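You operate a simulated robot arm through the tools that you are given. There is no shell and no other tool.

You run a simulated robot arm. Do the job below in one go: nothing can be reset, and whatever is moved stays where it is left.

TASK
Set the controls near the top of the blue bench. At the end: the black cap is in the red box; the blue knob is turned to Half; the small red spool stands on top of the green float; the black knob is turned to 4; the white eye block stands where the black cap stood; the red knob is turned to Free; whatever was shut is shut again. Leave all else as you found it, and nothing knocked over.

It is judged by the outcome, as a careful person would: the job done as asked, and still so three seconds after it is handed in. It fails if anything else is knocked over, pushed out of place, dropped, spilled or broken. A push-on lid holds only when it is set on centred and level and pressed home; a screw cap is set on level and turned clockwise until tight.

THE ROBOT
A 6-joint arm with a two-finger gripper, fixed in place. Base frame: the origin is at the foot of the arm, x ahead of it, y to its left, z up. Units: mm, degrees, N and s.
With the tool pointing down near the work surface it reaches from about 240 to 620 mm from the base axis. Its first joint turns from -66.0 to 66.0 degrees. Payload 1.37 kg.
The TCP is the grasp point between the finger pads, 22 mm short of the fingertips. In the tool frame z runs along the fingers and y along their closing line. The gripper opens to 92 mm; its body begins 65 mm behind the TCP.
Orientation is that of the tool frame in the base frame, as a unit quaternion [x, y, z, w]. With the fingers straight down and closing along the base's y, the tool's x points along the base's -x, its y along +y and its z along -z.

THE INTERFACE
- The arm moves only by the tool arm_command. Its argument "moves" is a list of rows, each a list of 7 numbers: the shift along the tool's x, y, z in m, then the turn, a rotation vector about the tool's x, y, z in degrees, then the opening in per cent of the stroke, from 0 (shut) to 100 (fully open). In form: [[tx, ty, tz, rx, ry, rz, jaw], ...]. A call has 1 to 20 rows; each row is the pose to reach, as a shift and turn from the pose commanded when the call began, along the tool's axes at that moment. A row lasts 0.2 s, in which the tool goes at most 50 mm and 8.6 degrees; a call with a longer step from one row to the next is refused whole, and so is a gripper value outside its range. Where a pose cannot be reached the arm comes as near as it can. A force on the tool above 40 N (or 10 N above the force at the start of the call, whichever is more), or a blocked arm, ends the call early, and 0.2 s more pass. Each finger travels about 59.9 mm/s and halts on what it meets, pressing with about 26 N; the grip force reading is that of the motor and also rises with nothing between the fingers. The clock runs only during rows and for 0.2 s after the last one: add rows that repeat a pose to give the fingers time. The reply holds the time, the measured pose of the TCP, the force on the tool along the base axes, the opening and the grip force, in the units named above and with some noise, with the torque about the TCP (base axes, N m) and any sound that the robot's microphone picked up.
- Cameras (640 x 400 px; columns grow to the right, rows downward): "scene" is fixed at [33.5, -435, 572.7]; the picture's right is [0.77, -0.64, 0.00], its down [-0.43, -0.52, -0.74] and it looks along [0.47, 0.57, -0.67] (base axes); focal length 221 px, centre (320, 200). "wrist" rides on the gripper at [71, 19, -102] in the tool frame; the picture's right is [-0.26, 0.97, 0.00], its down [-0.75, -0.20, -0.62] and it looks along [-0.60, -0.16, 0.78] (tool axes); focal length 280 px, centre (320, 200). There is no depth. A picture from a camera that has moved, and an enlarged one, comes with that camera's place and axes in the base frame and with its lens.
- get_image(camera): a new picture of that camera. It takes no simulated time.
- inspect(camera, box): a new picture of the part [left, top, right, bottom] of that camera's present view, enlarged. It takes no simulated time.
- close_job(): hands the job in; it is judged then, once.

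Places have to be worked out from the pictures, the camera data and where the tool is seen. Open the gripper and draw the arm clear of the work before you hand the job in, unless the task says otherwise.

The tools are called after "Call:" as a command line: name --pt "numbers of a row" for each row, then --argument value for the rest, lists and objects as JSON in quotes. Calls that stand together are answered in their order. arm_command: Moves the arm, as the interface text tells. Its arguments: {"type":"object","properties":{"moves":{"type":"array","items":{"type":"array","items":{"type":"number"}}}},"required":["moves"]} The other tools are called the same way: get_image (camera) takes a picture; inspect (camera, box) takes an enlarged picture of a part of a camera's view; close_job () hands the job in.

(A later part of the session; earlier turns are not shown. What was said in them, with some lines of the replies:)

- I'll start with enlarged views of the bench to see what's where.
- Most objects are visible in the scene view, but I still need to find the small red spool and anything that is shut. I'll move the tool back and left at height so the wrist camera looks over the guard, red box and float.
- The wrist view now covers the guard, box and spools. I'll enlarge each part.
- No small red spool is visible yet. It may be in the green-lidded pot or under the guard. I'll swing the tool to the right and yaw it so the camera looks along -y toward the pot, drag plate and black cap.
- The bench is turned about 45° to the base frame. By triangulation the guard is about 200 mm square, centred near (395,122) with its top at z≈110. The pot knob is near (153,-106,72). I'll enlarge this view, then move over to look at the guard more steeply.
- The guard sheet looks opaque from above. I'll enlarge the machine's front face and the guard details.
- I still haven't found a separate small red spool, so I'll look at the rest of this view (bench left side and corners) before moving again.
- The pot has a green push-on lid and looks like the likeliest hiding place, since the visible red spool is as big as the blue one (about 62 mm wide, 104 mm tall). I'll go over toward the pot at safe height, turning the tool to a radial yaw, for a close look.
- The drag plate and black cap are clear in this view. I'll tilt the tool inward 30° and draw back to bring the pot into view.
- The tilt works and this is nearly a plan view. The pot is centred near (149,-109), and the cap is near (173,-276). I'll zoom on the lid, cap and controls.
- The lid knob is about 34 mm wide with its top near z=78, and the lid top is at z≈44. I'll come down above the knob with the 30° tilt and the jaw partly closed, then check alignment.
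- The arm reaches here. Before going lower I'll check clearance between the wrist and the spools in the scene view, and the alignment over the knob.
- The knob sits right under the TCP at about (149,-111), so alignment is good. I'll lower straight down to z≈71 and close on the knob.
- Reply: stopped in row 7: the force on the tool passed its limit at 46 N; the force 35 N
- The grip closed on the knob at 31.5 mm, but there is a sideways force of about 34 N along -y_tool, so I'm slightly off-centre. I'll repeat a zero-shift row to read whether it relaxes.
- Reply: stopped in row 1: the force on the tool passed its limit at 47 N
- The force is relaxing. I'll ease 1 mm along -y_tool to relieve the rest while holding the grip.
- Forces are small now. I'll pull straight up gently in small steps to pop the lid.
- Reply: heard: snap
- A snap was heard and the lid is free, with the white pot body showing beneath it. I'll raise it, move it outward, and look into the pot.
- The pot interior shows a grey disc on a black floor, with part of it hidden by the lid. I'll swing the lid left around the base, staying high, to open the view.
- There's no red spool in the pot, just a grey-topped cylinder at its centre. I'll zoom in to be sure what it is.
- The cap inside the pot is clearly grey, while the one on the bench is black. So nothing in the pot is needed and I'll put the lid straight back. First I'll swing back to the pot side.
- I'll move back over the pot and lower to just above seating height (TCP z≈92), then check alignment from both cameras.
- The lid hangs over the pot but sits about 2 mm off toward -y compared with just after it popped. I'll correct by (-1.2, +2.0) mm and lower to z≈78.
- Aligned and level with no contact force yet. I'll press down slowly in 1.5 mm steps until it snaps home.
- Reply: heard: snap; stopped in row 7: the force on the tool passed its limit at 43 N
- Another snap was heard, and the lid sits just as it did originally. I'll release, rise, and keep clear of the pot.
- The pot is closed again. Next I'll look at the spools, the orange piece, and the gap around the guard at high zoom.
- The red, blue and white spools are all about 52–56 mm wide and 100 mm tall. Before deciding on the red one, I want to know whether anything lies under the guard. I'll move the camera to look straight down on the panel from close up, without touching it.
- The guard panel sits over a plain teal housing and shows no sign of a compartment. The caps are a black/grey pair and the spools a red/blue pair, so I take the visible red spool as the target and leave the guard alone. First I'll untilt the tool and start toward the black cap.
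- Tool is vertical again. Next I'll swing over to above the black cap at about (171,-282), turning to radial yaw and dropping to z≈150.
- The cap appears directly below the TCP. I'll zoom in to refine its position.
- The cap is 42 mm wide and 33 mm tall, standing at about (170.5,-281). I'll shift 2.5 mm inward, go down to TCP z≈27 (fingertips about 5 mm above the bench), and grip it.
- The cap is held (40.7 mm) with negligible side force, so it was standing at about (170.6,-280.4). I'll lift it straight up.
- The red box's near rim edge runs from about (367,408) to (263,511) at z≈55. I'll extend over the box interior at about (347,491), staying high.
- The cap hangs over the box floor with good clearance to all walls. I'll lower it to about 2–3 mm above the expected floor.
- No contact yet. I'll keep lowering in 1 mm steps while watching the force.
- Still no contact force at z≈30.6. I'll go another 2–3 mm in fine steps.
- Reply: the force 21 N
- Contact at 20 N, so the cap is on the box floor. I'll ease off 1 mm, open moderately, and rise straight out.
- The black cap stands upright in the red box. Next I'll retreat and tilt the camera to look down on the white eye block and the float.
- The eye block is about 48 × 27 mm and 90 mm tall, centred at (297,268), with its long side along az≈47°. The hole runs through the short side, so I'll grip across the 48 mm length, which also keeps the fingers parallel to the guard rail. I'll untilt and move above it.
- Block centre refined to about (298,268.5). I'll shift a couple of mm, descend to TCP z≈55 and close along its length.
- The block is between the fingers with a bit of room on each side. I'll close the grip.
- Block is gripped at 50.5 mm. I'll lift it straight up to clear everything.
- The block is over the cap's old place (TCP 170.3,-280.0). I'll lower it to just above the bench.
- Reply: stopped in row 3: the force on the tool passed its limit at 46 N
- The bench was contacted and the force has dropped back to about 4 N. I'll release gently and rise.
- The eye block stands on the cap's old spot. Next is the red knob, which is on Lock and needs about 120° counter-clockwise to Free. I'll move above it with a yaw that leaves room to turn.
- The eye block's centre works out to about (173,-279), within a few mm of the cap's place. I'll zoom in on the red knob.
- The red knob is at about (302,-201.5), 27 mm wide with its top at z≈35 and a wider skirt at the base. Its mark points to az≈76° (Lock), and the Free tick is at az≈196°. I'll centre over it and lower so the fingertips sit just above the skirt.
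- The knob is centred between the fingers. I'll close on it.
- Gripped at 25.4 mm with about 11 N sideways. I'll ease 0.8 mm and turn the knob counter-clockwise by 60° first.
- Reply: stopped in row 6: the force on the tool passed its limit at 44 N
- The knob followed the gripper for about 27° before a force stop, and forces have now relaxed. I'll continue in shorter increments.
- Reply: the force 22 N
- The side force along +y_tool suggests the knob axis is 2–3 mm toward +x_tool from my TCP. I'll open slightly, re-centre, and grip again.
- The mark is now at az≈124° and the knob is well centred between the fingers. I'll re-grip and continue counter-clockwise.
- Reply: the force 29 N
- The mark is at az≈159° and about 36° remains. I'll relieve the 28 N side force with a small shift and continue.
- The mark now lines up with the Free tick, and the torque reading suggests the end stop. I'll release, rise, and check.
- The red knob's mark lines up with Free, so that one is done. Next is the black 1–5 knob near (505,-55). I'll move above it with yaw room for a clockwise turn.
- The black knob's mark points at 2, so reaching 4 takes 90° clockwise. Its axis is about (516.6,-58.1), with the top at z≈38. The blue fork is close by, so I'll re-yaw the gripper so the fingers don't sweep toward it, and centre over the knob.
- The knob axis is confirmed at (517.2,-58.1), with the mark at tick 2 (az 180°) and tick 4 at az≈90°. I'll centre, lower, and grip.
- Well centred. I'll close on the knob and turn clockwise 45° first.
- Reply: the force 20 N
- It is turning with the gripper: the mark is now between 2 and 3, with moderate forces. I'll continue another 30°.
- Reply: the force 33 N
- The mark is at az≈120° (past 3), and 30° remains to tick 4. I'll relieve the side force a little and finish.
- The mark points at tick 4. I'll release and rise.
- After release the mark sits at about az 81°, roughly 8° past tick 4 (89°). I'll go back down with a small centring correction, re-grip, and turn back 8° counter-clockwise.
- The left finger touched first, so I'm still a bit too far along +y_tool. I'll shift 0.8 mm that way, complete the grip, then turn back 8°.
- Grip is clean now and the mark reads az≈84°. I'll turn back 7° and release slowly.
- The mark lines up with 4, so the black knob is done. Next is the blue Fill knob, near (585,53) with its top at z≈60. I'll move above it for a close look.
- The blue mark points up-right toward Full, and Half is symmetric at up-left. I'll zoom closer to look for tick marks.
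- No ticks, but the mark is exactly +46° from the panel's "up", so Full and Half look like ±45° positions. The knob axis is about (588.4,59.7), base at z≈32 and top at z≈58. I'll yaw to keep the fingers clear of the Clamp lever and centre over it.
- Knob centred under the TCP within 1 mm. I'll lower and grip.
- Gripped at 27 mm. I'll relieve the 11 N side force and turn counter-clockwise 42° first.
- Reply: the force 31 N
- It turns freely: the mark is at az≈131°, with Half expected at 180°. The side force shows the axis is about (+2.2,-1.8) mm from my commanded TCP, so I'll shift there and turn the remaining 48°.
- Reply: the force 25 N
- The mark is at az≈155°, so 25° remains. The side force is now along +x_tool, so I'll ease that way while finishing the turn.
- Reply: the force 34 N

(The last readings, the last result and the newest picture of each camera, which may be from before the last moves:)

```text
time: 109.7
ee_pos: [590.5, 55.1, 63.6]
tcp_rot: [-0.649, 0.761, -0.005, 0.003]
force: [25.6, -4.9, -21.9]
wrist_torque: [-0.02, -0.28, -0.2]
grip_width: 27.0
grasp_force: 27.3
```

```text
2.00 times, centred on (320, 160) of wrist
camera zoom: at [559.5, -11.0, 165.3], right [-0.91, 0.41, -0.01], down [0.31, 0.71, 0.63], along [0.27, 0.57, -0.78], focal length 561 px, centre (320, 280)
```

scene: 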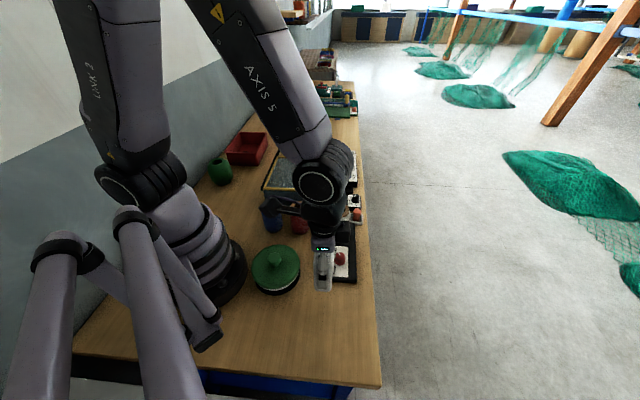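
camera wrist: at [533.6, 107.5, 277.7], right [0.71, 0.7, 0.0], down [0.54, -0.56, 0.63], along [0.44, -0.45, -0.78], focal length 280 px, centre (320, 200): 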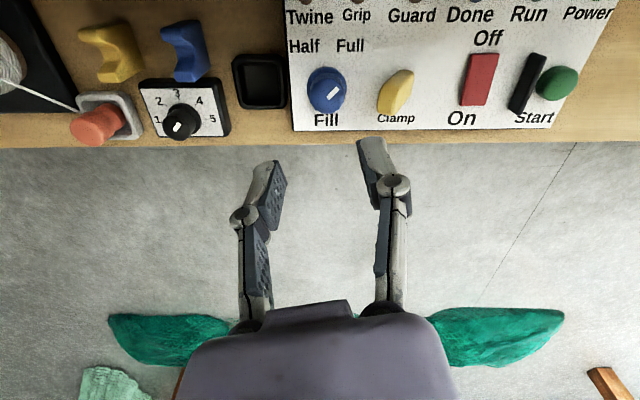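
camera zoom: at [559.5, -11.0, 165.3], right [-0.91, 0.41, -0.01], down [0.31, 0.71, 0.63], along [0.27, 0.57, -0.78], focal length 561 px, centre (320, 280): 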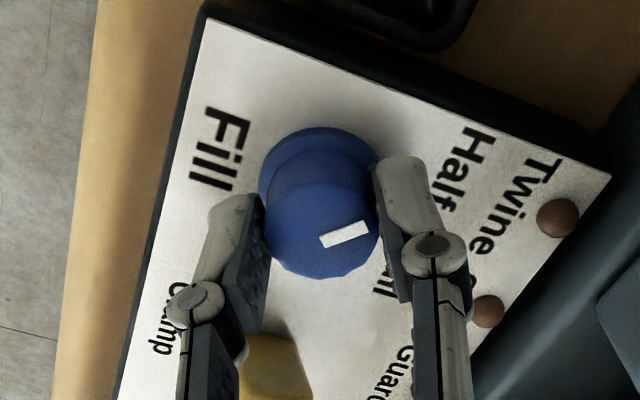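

The mark is at az≈180° and a z-torque of -0.2 suggests the end stop at Half. I'll relieve the side force and then release slowly.

Call:
arm_command --pt "0 -0.001 0.0005 0 0 0 20" --pt "0 -0.002 0.001 0 0 0 20" --pt "0 -0.002 0.001 0 0 0 20"

Call:
arm_command --pt "0 0 0 0 0 0 30" --pt "0 0 0 0 0 0 33" --pt "0 0 0 0 0 0 37" --pt "0 0 0 0 0 0 44" --pt "0 0 0 0 0 0 44" --pt "0 0 -0.03 0 0 0 44" --pt "0 0 -0.07 0 0 0 44" --pt "0 0 -0.11 0 0 0 44" --pt "0 0 -0.11 0 0 0 44"

Call:
get_image --camera "wrist"

Call:
inspect --camera "wrist" --box '[250, 30, 390, 150]'

```text
time: 110.5
ee_pos: [590.5, 54.9, 64.8]
tcp_rot: [-0.648, 0.761, -0.003, 0.001]
force: [2.4, 1.1, 5.7]
wrist_torque: [0.36, -0.09, -0.02]
grip_width: 27.2
grasp_force: 28.3
```

```text
time: 112.5
ee_pos: [593.4, 55.3, 174.1]
tcp_rot: [-0.648, 0.762, -0.003, 0.001]
force: [-0.4, -0.5, -0.3]
wrist_torque: [-0.01, -0.01, -0.02]
grip_width: 40.3
grasp_force: 0.2
```

```text
taken
camera wrist: at [561.7, -10.7, 274.9], right [-0.91, 0.41, -0.01], down [0.32, 0.71, 0.62], along [0.26, 0.57, -0.78], focal length 280 px, centre (320, 200)
```

wrist: 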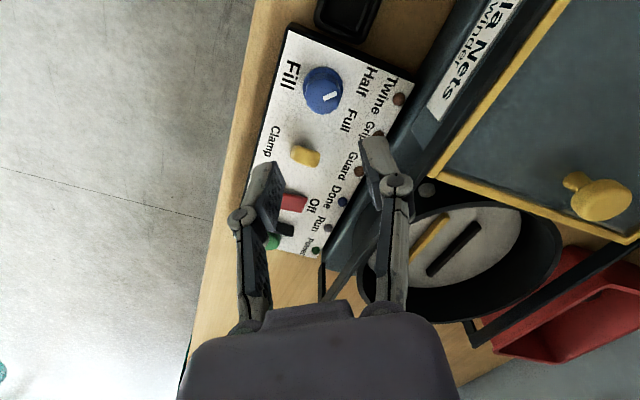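

```text
3.33 times, centred on (320, 90) of wrist
camera zoom: at [561.7, -10.7, 274.9], right [-0.91, 0.41, -0.01], down [0.32, 0.71, 0.62], along [0.26, 0.57, -0.78], focal length 935 px, centre (320, 567)
```

zoom: 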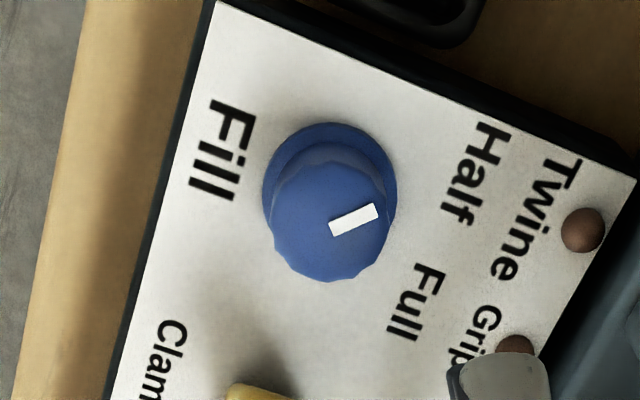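

The blue mark sits at the position mirror-symmetric to Full, so Half is set. Next is the red spool: I'll move above it at (294,-22), yawed to -45° so the fingers go on the sides away from the blue spool.

Call:
arm_command --pt "0.0078 0.0177 -0.01 0 0 7.87 50" --pt "0.0155 0.0354 -0.02 0 0 15.7 55" --pt "0.0233 0.0531 -0.03 0 0 23.6 60" --pt "0.0311 0.0708 -0.04 0 0 31.5 70" --pt "0.0388 0.0885 -0.04 0 0 39.3 80" --pt "0.0466 0.1062 -0.04 0 0 47.2 90" --pt "0.0543 0.1239 -0.04 0 0 55.1 90" --pt "0.0621 0.1416 -0.04 0 0 62.9 90" --pt "0.0699 0.1593 -0.04 0 0 70.8 90" --pt "0.0776 0.1769 -0.04 0 0 78.6 90" --pt "0.0854 0.1946 -0.04 0 0 86.5 90" --pt "0.0932 0.2123 -0.04 0 0 94.4 90" --pt "0.1009 0.23 -0.04 0 0 102.2 90" --pt "0.1087 0.2477 -0.04 0 0 110.1 90" --pt "0.1164 0.2654 -0.04 0 0 117.9 90" --pt "0.1242 0.2831 -0.04 0 0 125.8 90" --pt "0.1242 0.2831 -0.04 0 0 125.8 90"

Call:
get_image --camera "wrist"

```text
time: 116.1
ee_pos: [292.4, -23.3, 213.0]
tcp_rot: [0.384, 0.923, -0.001, 0.003]
force: [0.5, -0.5, 0.0]
wrist_torque: [-0.02, 0.03, 0.02]
grip_width: 82.8
grasp_force: 0.0
```

```text
taken
camera wrist: at [255.6, 41.5, 313.3], right [0.87, 0.5, 0.0], down [0.38, -0.68, 0.63], along [0.32, -0.55, -0.78], focal length 280 px, centre (320, 200)
```

wrist: 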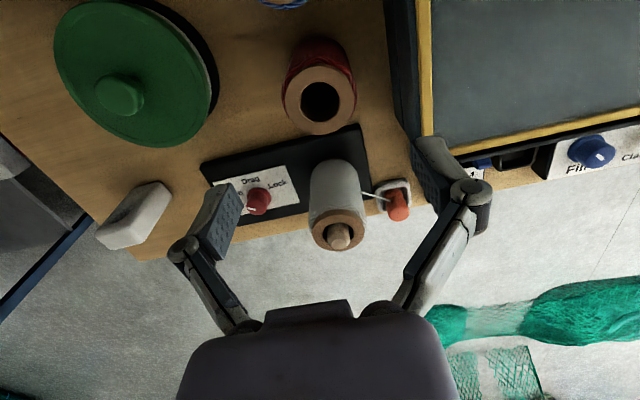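

Call:
inspect --camera "wrist" --box '[260, 20, 400, 150]'

```text
3.08 times, centred on (330, 85) of wrist
camera zoom: at [255.6, 41.5, 313.3], right [0.87, 0.5, 0.0], down [0.38, -0.68, 0.63], along [0.32, -0.55, -0.78], focal length 863 px, centre (289, 554)
```

zoom: 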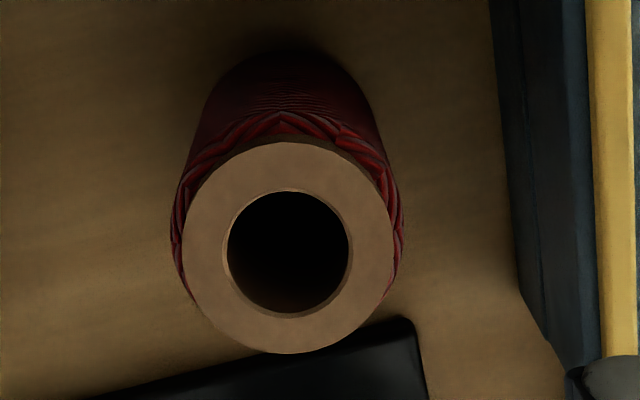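

The spool is centred under the TCP within 1 mm (flange 52 mm, yarn about 60 mm). I'll narrow the jaw slightly and go down to TCP z≈62.

Call:
arm_command --pt "0.0005 0 0.03 0 0 0 84" --pt "0.0005 0 0.06 0 0 0 84" --pt "0.0005 0 0.09 0 0 0 84" --pt "0.0005 0 0.12 0 0 0 84" --pt "0.0005 0 0.145 0 0 0 84" --pt "0.0005 0 0.151 0 0 0 84" --pt "0.0005 0 0.151 0 0 0 84"

Call:
get_image --camera "wrist"

Call:
inspect --camera "scene" --box '[250, 150, 370, 270]'

```text
time: 117.7
ee_pos: [290.9, -23.4, 60.7]
tcp_rot: [0.383, 0.924, -0.001, 0.004]
force: [-0.2, 0.5, -1.0]
wrist_torque: [-0.01, 0.01, 0.02]
grip_width: 77.1
grasp_force: 0.1
```

```text
taken
camera wrist: at [254.3, 42.0, 161.8], right [0.87, 0.5, 0.0], down [0.38, -0.67, 0.63], along [0.32, -0.55, -0.78], focal length 280 px, centre (320, 200)
```

wrist: 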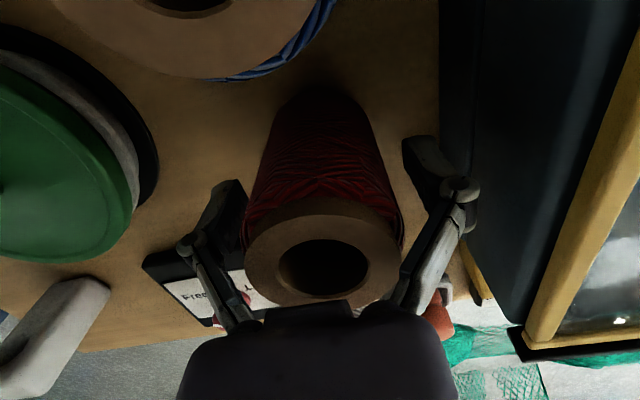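

```text
3.33 times, centred on (310, 210) of scene
camera zoom: at [33.5, -435.0, 572.7], right [0.77, -0.64, 0.0], down [-0.43, -0.52, -0.74], along [0.47, 0.57, -0.67], focal length 737 px, centre (353, 167)
```

zoom: 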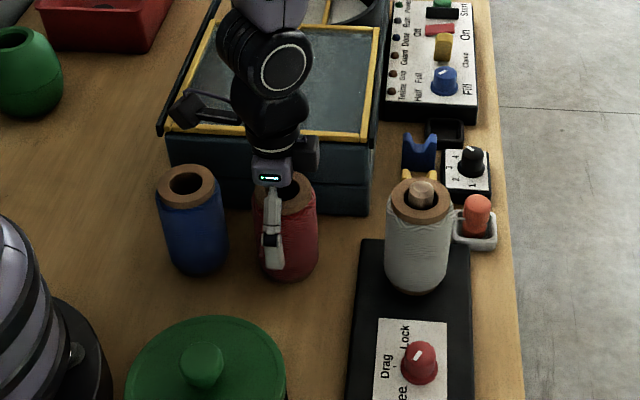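

The spool sits centrally between the fingers with clearance on both sides. I'll close the grip.

Call:
arm_command --pt "0 0 0 0 0 0 76" --pt "0 0 0 0 0 0 68" --pt "0 0 0 0 0 0 60" --pt "0 0 0 0 0 0 52" --pt "0 0 0 0 0 0 50" --pt "0 0 0 0 0 0 50"

Call:
get_image --camera "wrist"

```text
time: 119.1
ee_pos: [291.4, -22.5, 60.2]
tcp_rot: [0.383, 0.924, -0.001, 0.003]
force: [-0.4, 1.9, 8.4]
wrist_torque: [-0.06, 0.08, -0.01]
grip_width: 61.3
grasp_force: 25.9
```

```text
taken
camera wrist: at [254.3, 42.0, 162.2], right [0.87, 0.5, 0.0], down [0.38, -0.67, 0.63], along [0.32, -0.54, -0.78], focal length 280 px, centre (320, 200)
```

wrist: 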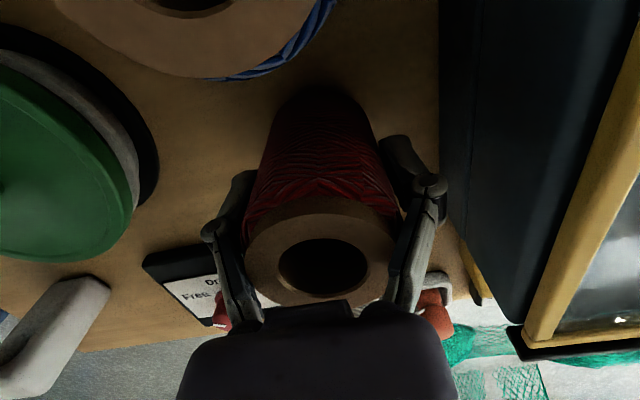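

The spool is gripped at 61 mm with its base at z=0 and TCP at z=60. I'll lift it straight up to clear everything.

Call:
arm_command --pt "0 0 -0.01 0 0 0 50" --pt "0 0 -0.04 0 0 0 50" --pt "0 0 -0.08 0 0 0 50" --pt "0 0 -0.12 0 0 0 50" --pt "0 0 -0.16 0 0 0 50" --pt "0 0 -0.2 0 0 0 50" --pt "0 0 -0.2 0 0 0 50"

Call:
get_image --camera "scene"

```text
time: 120.7
ee_pos: [290.7, -22.1, 262.8]
tcp_rot: [0.382, 0.924, 0.0, 0.004]
force: [-0.4, 0.1, -0.8]
wrist_torque: [-0.02, -0.03, -0.01]
grip_width: 60.7
grasp_force: 26.3
```

```text
taken
```

scene: 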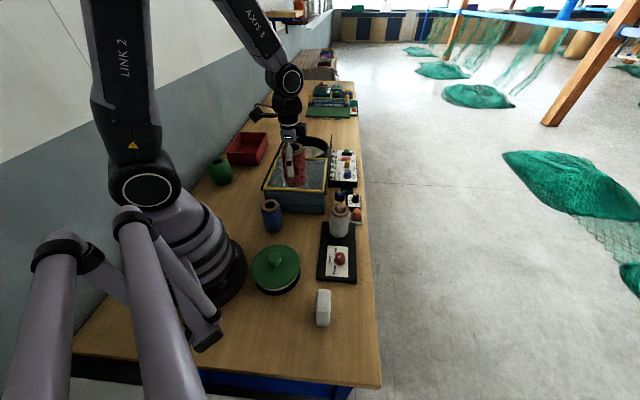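

I'm holding the spool clear of the bench. I'll carry it across to above the float at about (198.5,394.5), turning the yaw so the camera faces away from the wall, and keeping the spool vertical.

Call:
arm_command --pt "0.0257 0.0164 0 -0.06 0.02 -7.71 50" --pt "0.0513 0.0328 0 -0.11 0.05 -15.43 50" --pt "0.077 0.0493 0 -0.17 0.07 -23.14 50" --pt "0.1027 0.0657 0 -0.23 0.09 -30.86 50" --pt "0.1284 0.0821 0 -0.29 0.11 -38.57 50" --pt "0.154 0.0985 0 -0.34 0.14 -46.29 50" --pt "0.1797 0.115 0 -0.4 0.16 -54 50" --pt "0.2054 0.1314 0 -0.46 0.18 -61.71 50" --pt "0.231 0.1478 0 -0.51 0.21 -69.43 50" --pt "0.2567 0.1642 0 -0.57 0.23 -77.14 50" --pt "0.2824 0.1806 0 -0.63 0.25 -84.86 50" --pt "0.3081 0.1971 0 -0.69 0.27 -92.57 50" --pt "0.3337 0.2135 0 -0.74 0.3 -100.3 50" --pt "0.3594 0.2299 0 -0.8 0.32 -108 50" --pt "0.3594 0.2299 0 -0.8 0.32 -108 50" --pt "0.3594 0.2299 0 -0.8 0.32 -108 50"

Call:
get_image --camera "wrist"

Call:
inspect --camera "scene" --box '[170, 80, 290, 200]'

```text
time: 124.1
ee_pos: [198.3, 394.9, 257.1]
tcp_rot: [-0.523, 0.852, 0.003, 0.001]
force: [0.0, -0.1, -1.3]
wrist_torque: [-0.01, -0.01, 0.02]
grip_width: 60.3
grasp_force: 25.7
```

```text
taken
camera wrist: at [149.6, 340.5, 359.6], right [-0.74, 0.67, 0.01], down [0.52, 0.57, 0.63], along [0.42, 0.47, -0.78], focal length 280 px, centre (320, 200)
```

wrist: 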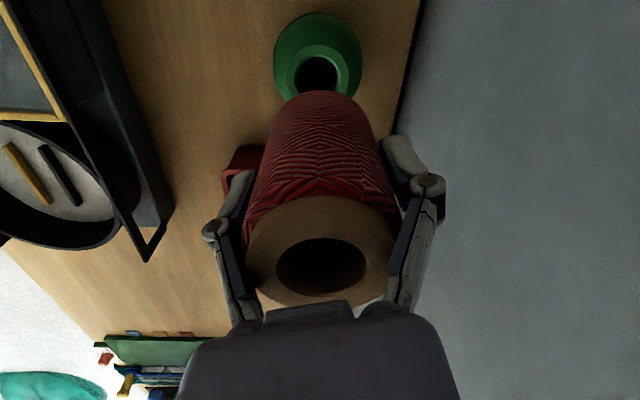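

```text
3.33 times, centred on (230, 140) of scene
camera zoom: at [33.5, -435.0, 572.7], right [0.77, -0.64, 0.0], down [-0.43, -0.52, -0.74], along [0.47, 0.57, -0.67], focal length 737 px, centre (620, 400)
```

zoom: 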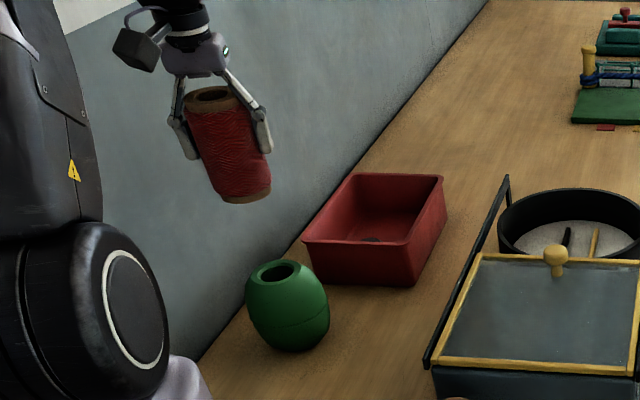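

Call:
inspect --camera "wrist" --box '[260, 0, 380, 110]'

Call:
inspect --camera "wrist" --box '[200, 80, 440, 320]'

Call:
inspect --camera "scene" --box '[190, 90, 250, 190]'

```text
3.64 times, centred on (320, 55) of wrist
camera zoom: at [149.6, 340.5, 359.6], right [-0.74, 0.67, 0.01], down [0.52, 0.57, 0.63], along [0.42, 0.47, -0.78], focal length 1020 px, centre (320, 727)
```

zoom: 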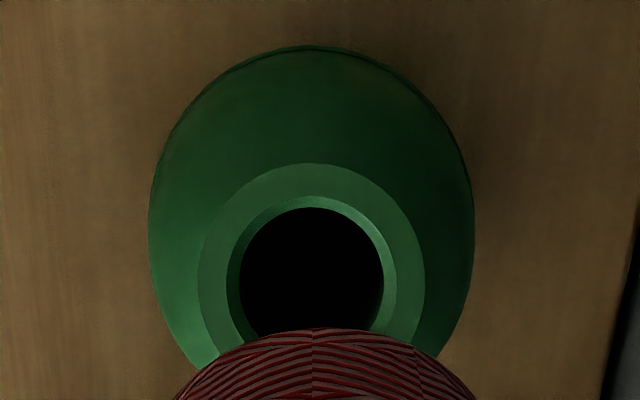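

```text
1.67 times, centred on (320, 200) of wrist
camera zoom: at [149.6, 340.5, 359.6], right [-0.74, 0.67, 0.01], down [0.52, 0.57, 0.63], along [0.42, 0.47, -0.78], focal length 467 px, centre (320, 200)
```

zoom: 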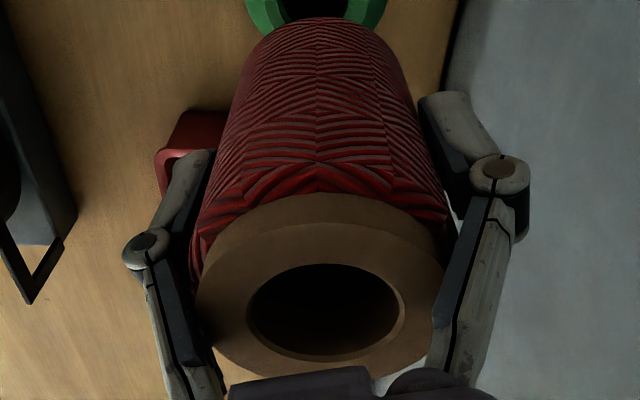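

```text
4.00 times, centred on (220, 140) of scene
camera zoom: at [33.5, -435.0, 572.7], right [0.77, -0.64, 0.0], down [-0.43, -0.52, -0.74], along [0.47, 0.57, -0.67], focal length 885 px, centre (720, 440)
```

zoom: 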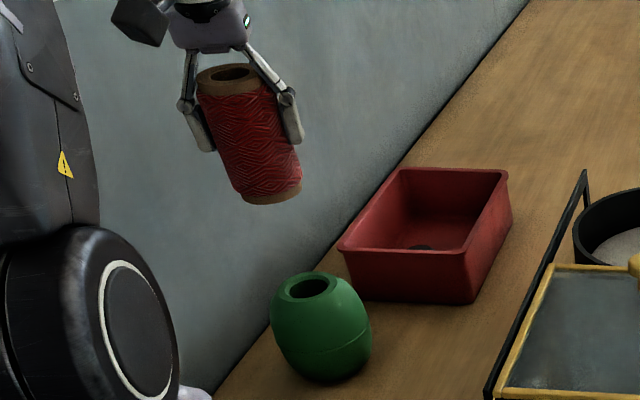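

The spool hangs over the float. The float's top is a flat ring about 41–55 mm in diameter, and the spool base is 52 mm. From this view the float centre is about 4 mm nearer the base than my TCP, so I'll shift inward 4 mm and lower to about 10 mm above the float, then check.

Call:
arm_command --pt "0.002 0 0.025 0 0 0 50" --pt "0.004 0 0.05 0 0 0 50" --pt "0.004 0 0.075 0 0 0 50" --pt "0.004 0 0.088 0 0 0 50" --pt "0.004 0 0.088 0 0 0 50"

Call:
inspect --camera "wrist" --box '[240, 0, 400, 140]'

Call:
inspect --camera "scene" --box '[190, 110, 250, 190]'

```text
time: 125.3
ee_pos: [197.1, 390.2, 169.8]
tcp_rot: [-0.522, 0.853, 0.003, 0.003]
force: [-0.3, 0.8, -0.4]
wrist_torque: [0.01, 0.02, 0.04]
grip_width: 59.9
grasp_force: 26.4
```

```text
2.86 times, centred on (320, 70) of wrist
camera zoom: at [147.4, 336.1, 271.0], right [-0.74, 0.67, 0.01], down [0.52, 0.57, 0.63], along [0.42, 0.47, -0.78], focal length 801 px, centre (320, 571)
```

zoom: 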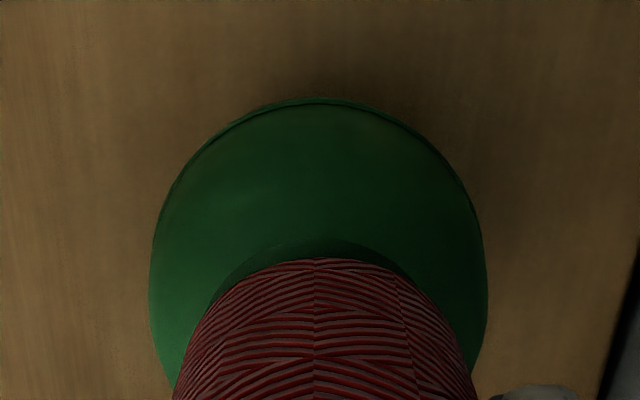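

```text
5.00 times, centred on (220, 150) of scene
camera zoom: at [33.5, -435.0, 572.7], right [0.77, -0.64, 0.0], down [-0.43, -0.52, -0.74], along [0.47, 0.57, -0.67], focal length 1106 px, centre (820, 450)
```

zoom: 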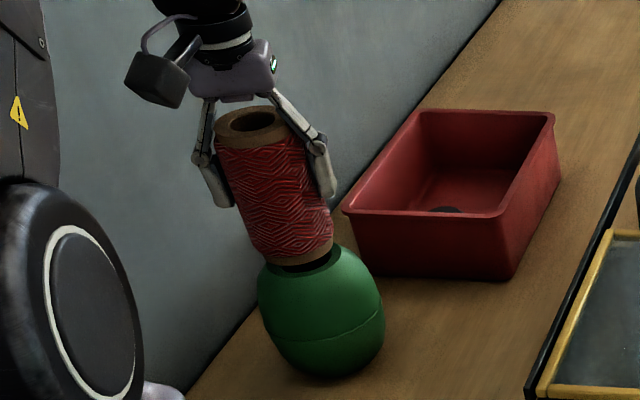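

I'll take a closer look at the spool base relative to the float top in both views.

Call:
inspect --camera "scene" --box '[198, 125, 238, 165]'

Call:
inspect --camera "wrist" --box '[280, 40, 380, 120]'

```text
10.00 times, centred on (218, 145) of scene
camera zoom: at [33.5, -435.0, 572.7], right [0.77, -0.64, 0.0], down [-0.43, -0.52, -0.74], along [0.47, 0.57, -0.67], focal length 2212 px, centre (1340, 750)
```

zoom: 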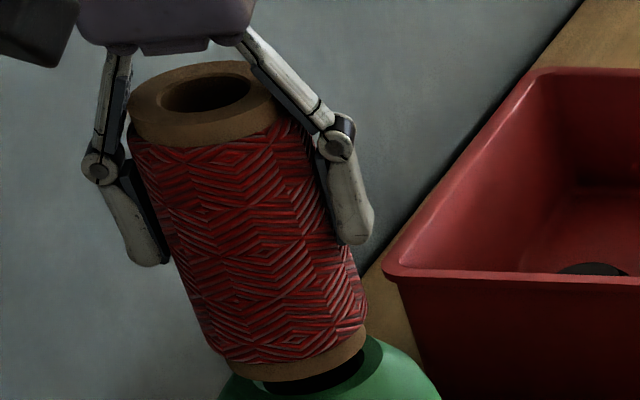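

```text
5.00 times, centred on (330, 80) of wrist
camera zoom: at [147.4, 336.1, 271.0], right [-0.74, 0.67, 0.01], down [0.52, 0.57, 0.63], along [0.42, 0.47, -0.78], focal length 1402 px, centre (270, 800)
```

zoom: 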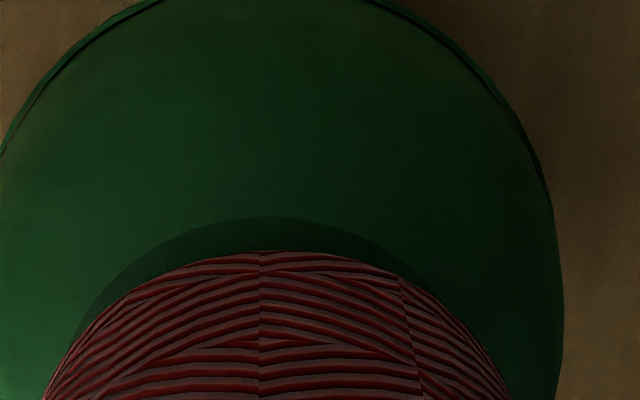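

Both views put the spool base about 3 mm off in -x from the float's centre. I'll correct by about (+3, +1) mm, then lower to a few mm above.

Call:
arm_command --pt "-0.0012 -0.0011 0 0 0 0 50" --pt "-0.0023 -0.0022 0.003 0 0 0 50" --pt "-0.0023 -0.0022 0.006 0 0 0 50" --pt "-0.0023 -0.0022 0.006 0 0 0 50"

Call:
inspect --camera "scene" --box '[198, 130, 248, 190]'

Call:
inspect --camera "wrist" --box '[240, 0, 400, 140]'

```text
time: 126.3
ee_pos: [199.7, 391.4, 164.5]
tcp_rot: [-0.523, 0.853, 0.003, 0.003]
force: [0.5, -0.4, -1.5]
wrist_torque: [-0.01, 0.04, -0.02]
grip_width: 59.9
grasp_force: 26.3
```

```text
6.67 times, centred on (223, 160) of scene
camera zoom: at [33.5, -435.0, 572.7], right [0.77, -0.64, 0.0], down [-0.43, -0.52, -0.74], along [0.47, 0.57, -0.67], focal length 1475 px, centre (967, 467)
```

zoom: 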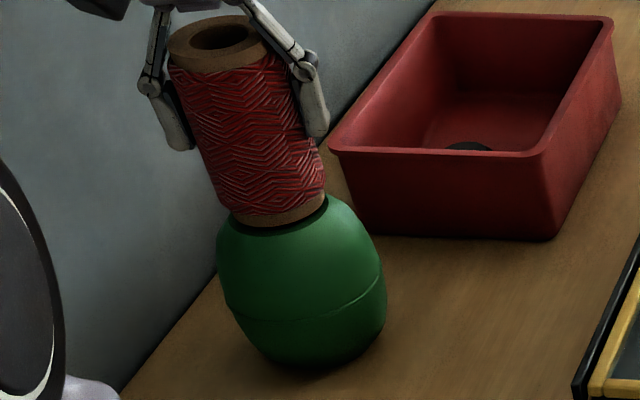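

```text
2.86 times, centred on (320, 70) of wrist
camera zoom: at [150.5, 337.6, 265.0], right [-0.74, 0.67, 0.01], down [0.52, 0.57, 0.63], along [0.42, 0.47, -0.78], focal length 801 px, centre (320, 571)
```

zoom: 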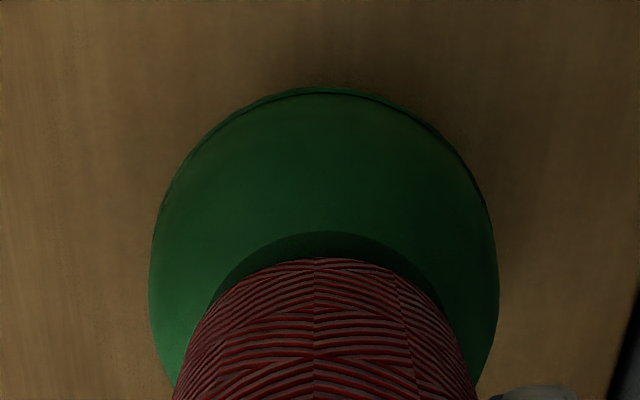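

Both views now show the spool centred on the float within about 1–2 mm. I'll lower carefully in small steps until I feel contact.

Call:
arm_command --pt "0 0 0.0015 0 0 0 50" --pt "0 0 0.003 0 0 0 50" --pt "0 0 0.003 0 0 0 50"

Call:
arm_command --pt "0 0 0.001 0 0 0 50" --pt "0 0 0.002 0 0 0 50" --pt "0 0 0.002 0 0 0 50"

```text
time: 127.1
ee_pos: [200.4, 392.5, 160.4]
tcp_rot: [-0.523, 0.852, 0.003, 0.001]
force: [-0.3, 0.0, -1.1]
wrist_torque: [0.0, 0.01, 0.04]
grip_width: 60.1
grasp_force: 26.2
```

```text
time: 127.9
ee_pos: [199.8, 393.9, 161.2]
tcp_rot: [-0.523, 0.852, 0.004, 0.002]
force: [-3.3, -6.2, 21.4]
wrist_torque: [-0.59, 0.16, -0.02]
grip_width: 60.0
grasp_force: 26.4
```

Contact made: about 21 N, spool base on the float top. I'll ease the load slightly, then open the fingers slowly and check before lifting away.

Call:
arm_command --pt "0.0005 0 -0.0005 0 0 0 50" --pt "0.0005 0 -0.0006 0 0 0 60" --pt "0.0005 0 -0.0006 0 0 0 65" --pt "0.0005 0 -0.0006 0 0 0 67" --pt "0.0005 0 -0.0006 0 0 0 70" --pt "0.0005 0 -0.0006 0 0 0 74" --pt "0.0005 0 -0.0006 0 0 0 78" --pt "0.0005 0 -0.0006 0 0 0 78"

Call:
inspect --camera "scene" --box '[198, 120, 248, 190]'

Call:
get_image --camera "wrist"

```text
time: 129.7
ee_pos: [199.2, 392.0, 159.5]
tcp_rot: [-0.523, 0.853, 0.003, 0.003]
force: [0.1, 0.1, 0.4]
wrist_torque: [0.01, 0.02, -0.02]
grip_width: 71.8
grasp_force: 0.1
```

```text
5.71 times, centred on (223, 155) of scene
camera zoom: at [33.5, -435.0, 572.7], right [0.77, -0.64, 0.0], down [-0.43, -0.52, -0.74], along [0.47, 0.57, -0.67], focal length 1264 px, centre (874, 457)
```

zoom: 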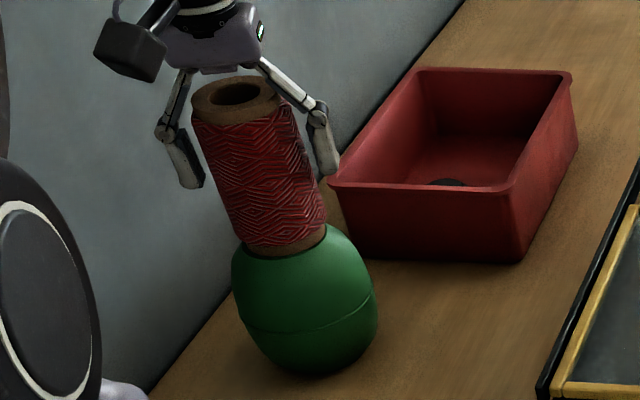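

```text
taken
camera wrist: at [150.7, 337.1, 260.6], right [-0.74, 0.67, 0.01], down [0.52, 0.57, 0.63], along [0.42, 0.47, -0.78], focal length 280 px, centre (320, 200)
```

wrist: 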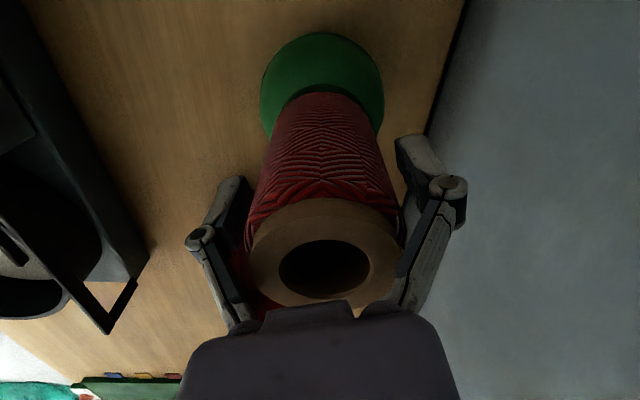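

The spool is standing free on the float. I'll open a bit more and rise straight up, clear of it.

Call:
arm_command --pt "0 0 0 0 0 0 84" --pt "0 0 0 0 0 0 88" --pt "0 0 -0.01 0 0 0 88" --pt "0 0 -0.03 0 0 0 88" --pt "0 0 -0.055 0 0 0 88" --pt "0 0 -0.08 0 0 0 88" --pt "0 0 -0.11 0 0 0 88" --pt "0 0 -0.14 0 0 0 88" --pt "0 0 -0.165 0 0 0 88" --pt "0 0 -0.165 0 0 0 88"

Call:
inspect --camera "scene" --box '[190, 115, 260, 195]'

Call:
get_image --camera "wrist"

```text
time: 131.9
ee_pos: [199.1, 390.2, 325.8]
tcp_rot: [-0.522, 0.853, 0.003, 0.002]
force: [-0.4, 0.7, 0.0]
wrist_torque: [0.0, 0.01, 0.0]
grip_width: 80.8
grasp_force: 0.0
```

```text
5.00 times, centred on (225, 155) of scene
camera zoom: at [33.5, -435.0, 572.7], right [0.77, -0.64, 0.0], down [-0.43, -0.52, -0.74], along [0.47, 0.57, -0.67], focal length 1106 px, centre (795, 425)
```

zoom: 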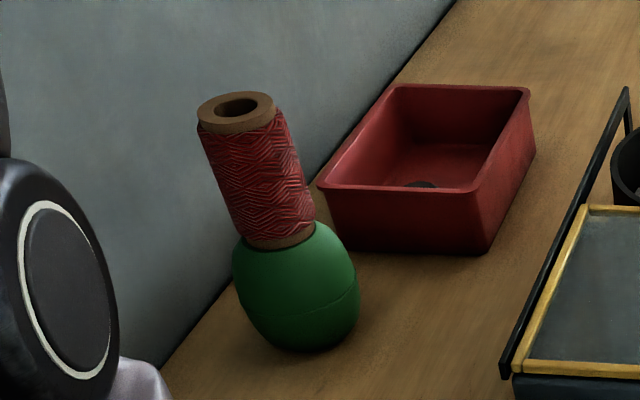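

```text
taken
camera wrist: at [149.9, 335.1, 426.8], right [-0.74, 0.67, 0.01], down [0.52, 0.57, 0.63], along [0.42, 0.47, -0.78], focal length 280 px, centre (320, 200)
```

wrist: 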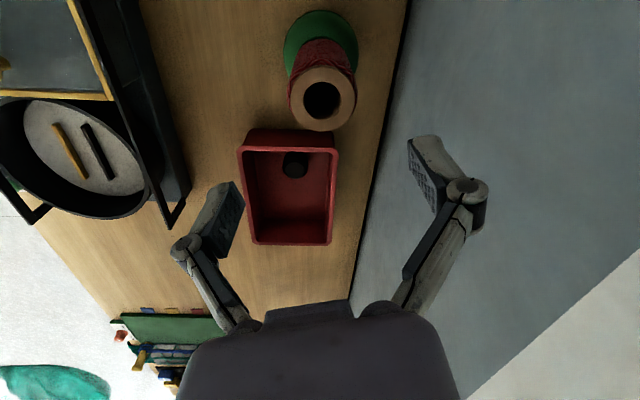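

The stack looks upright and stable. I'll move the arm back to a clear high pose and inspect everything again.

Call:
arm_command --pt "0.0 0.0 -0.03 0 0 0 88" --pt "0.0187 -0.0355 -0.055 0 0 6.3 92" --pt "0.0375 -0.0711 -0.055 0 0 12.6 95" --pt "0.0562 -0.1066 -0.055 0 0 18.9 100" --pt "0.0749 -0.1422 -0.055 0 0 25.2 100" --pt "0.0937 -0.1777 -0.055 0 0 31.5 100" --pt "0.1124 -0.2132 -0.055 0 0 37.8 100" --pt "0.1311 -0.2488 -0.055 0 0 44.1 100" --pt "0.1498 -0.2843 -0.055 0 0 50.4 100" --pt "0.1686 -0.3199 -0.055 0 0 56.7 100" --pt "0.1873 -0.3554 -0.055 0 0 63 100" --pt "0.1873 -0.3554 -0.055 0 0 63 100"

Call:
get_image --camera "scene"

Call:
inspect --camera "scene" --box '[200, 120, 380, 232]'

Call:
inspect --camera "scene" --box '[220, 190, 380, 340]'

Call:
get_image --camera "wrist"

```text
time: 134.5
ee_pos: [432.8, 62.1, 376.6]
tcp_rot: [0.0, 1.0, 0.003, -0.001]
force: [-0.1, -1.1, 0.0]
wrist_torque: [0.02, 0.0, -0.04]
grip_width: 92.0
grasp_force: 0.0
```

```text
taken
```

scene: 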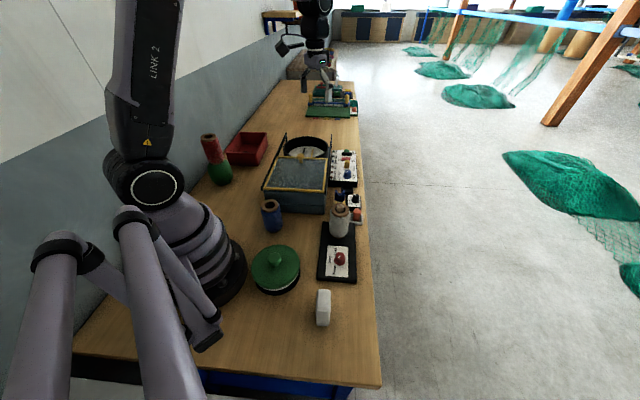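

```text
3.56 times, centred on (290, 176) of scene
camera zoom: at [33.5, -435.0, 572.7], right [0.77, -0.64, 0.0], down [-0.43, -0.52, -0.74], along [0.47, 0.57, -0.67], focal length 786 px, centre (427, 285)
```

zoom: 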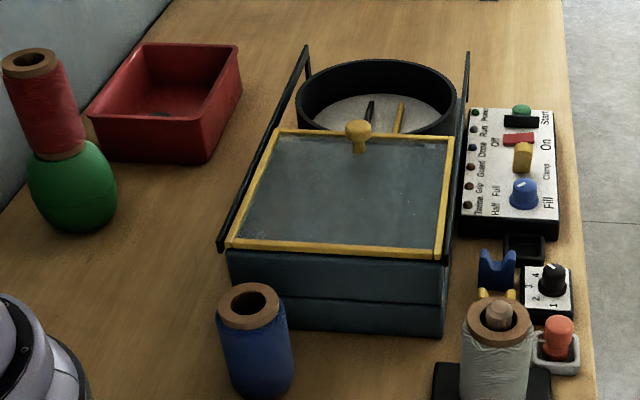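

```text
2.67 times, centred on (300, 265) of scene
camera zoom: at [33.5, -435.0, 572.7], right [0.77, -0.64, 0.0], down [-0.43, -0.52, -0.74], along [0.47, 0.57, -0.67], focal length 590 px, centre (373, 27)
```

zoom: 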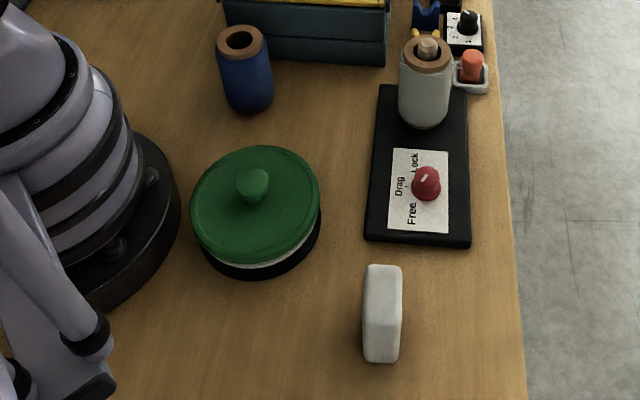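

```text
taken
camera wrist: at [362.6, 80.1, 477.8], right [0.26, 0.96, 0.01], down [0.75, -0.21, 0.62], along [0.6, -0.16, -0.78], focal length 280 px, centre (320, 200)
```

wrist: 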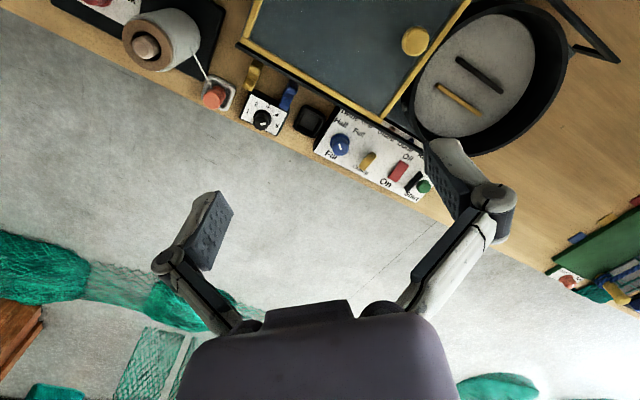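

Everything appears in place: stack upright, cap in the box, eye block standing, lid on, guard untouched. I'll do a last zoom on the three knobs.

Call:
inspect --camera "wrist" --box '[240, 80, 400, 190]'

Call:
inspect --camera "scene" --box '[320, 145, 370, 290]'

Call:
inspect --camera "scene" --box '[195, 125, 285, 195]'

```text
3.64 times, centred on (320, 135) of wrist
camera zoom: at [362.6, 80.1, 477.8], right [0.26, 0.96, 0.01], down [0.75, -0.21, 0.62], along [0.6, -0.16, -0.78], focal length 1020 px, centre (320, 436)
```

zoom: 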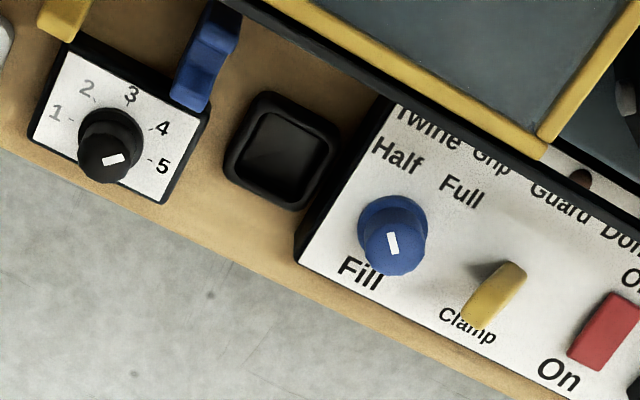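

```text
2.76 times, centred on (345, 218) of scene
camera zoom: at [33.5, -435.0, 572.7], right [0.77, -0.64, 0.0], down [-0.43, -0.52, -0.74], along [0.47, 0.57, -0.67], focal length 610 px, centre (251, 152)
```

zoom: 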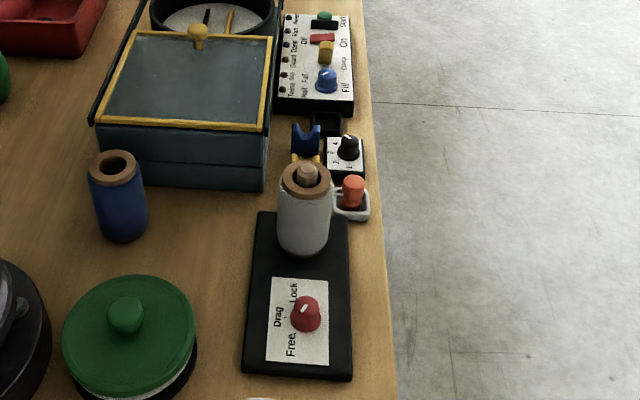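

```text
5.71 times, centred on (240, 160) of scene
camera zoom: at [33.5, -435.0, 572.7], right [0.77, -0.64, 0.0], down [-0.43, -0.52, -0.74], along [0.47, 0.57, -0.67], focal length 1264 px, centre (777, 429)
```

zoom: 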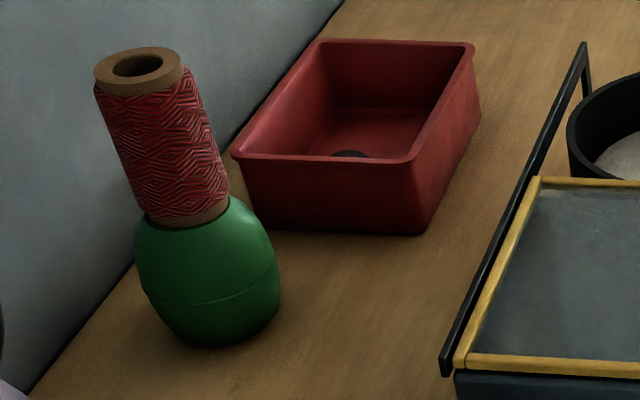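

I'll double-check the black knob's mark with a larger zoom.

Call:
inspect --camera "wrist" --box '[240, 85, 300, 140]'

Call:
inspect --camera "wrist" --box '[310, 105, 370, 165]'

```text
7.27 times, centred on (270, 112) of wrist
camera zoom: at [362.6, 80.1, 477.8], right [0.26, 0.96, 0.01], down [0.75, -0.21, 0.62], along [0.6, -0.16, -0.78], focal length 2039 px, centre (684, 836)
```

zoom: 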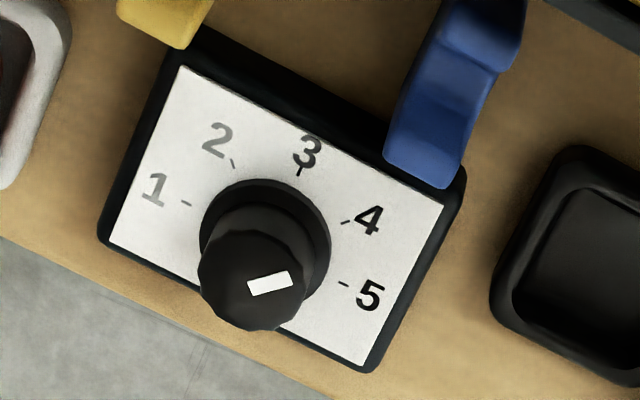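

```text
6.67 times, centred on (340, 135) of wrist
camera zoom: at [362.6, 80.1, 477.8], right [0.26, 0.96, 0.01], down [0.75, -0.21, 0.62], along [0.6, -0.16, -0.78], focal length 1869 px, centre (187, 633)
```

zoom: 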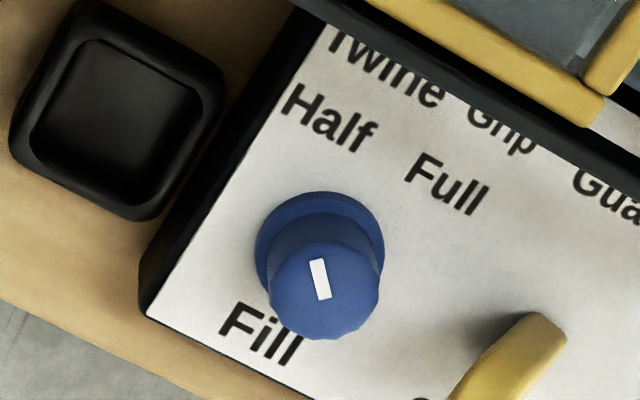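

All three knobs read correctly: red on Free, black on 4, blue on the Half position. The cap is in the box, the eye block is on the cap's old spot, the spool stands on the float, the pot lid is snapped on, and the gripper is open and clear, so I'm handing the job in.

Call:
close_job

```text
The job is handed in.
```

I set all three controls, moved the three objects and handed the job in; nothing was knocked over. The last pictures showed everything in place, but the result of the judging did not come back to me.

| Item | How it was left |
|---|---|
| Black cap | Standing upright in the red box |
| White eye block | Standing where the cap stood, within about 5 mm |
| Red spool | Standing upright on the green float, centred to within a few millimetres |
| Red knob | Mark on the Free tick |
| Black knob | Mark on the 4 tick |
| Blue knob | On Half, by symmetry with where Full was (see below) |
| Green-lidded pot | Opened once to look inside, then pressed shut again with a snap |

Three of my judgements could turn out to be wrong:

- **Which red spool:** I took the visible red spool as the "small red spool". It is the same size as the blue one. I opened the pot in case a smaller one was inside, but it held only a grey cap, which I left there.
- **Under the guard:** I did not slide the machine's guard to look beneath it. If a smaller red spool was hidden there, the wrong spool is on the float.
- **Blue knob:** It has no tick marks. I turned it 90° from Full to the mirror-image position on the Half side, where it felt like it reached its stop.
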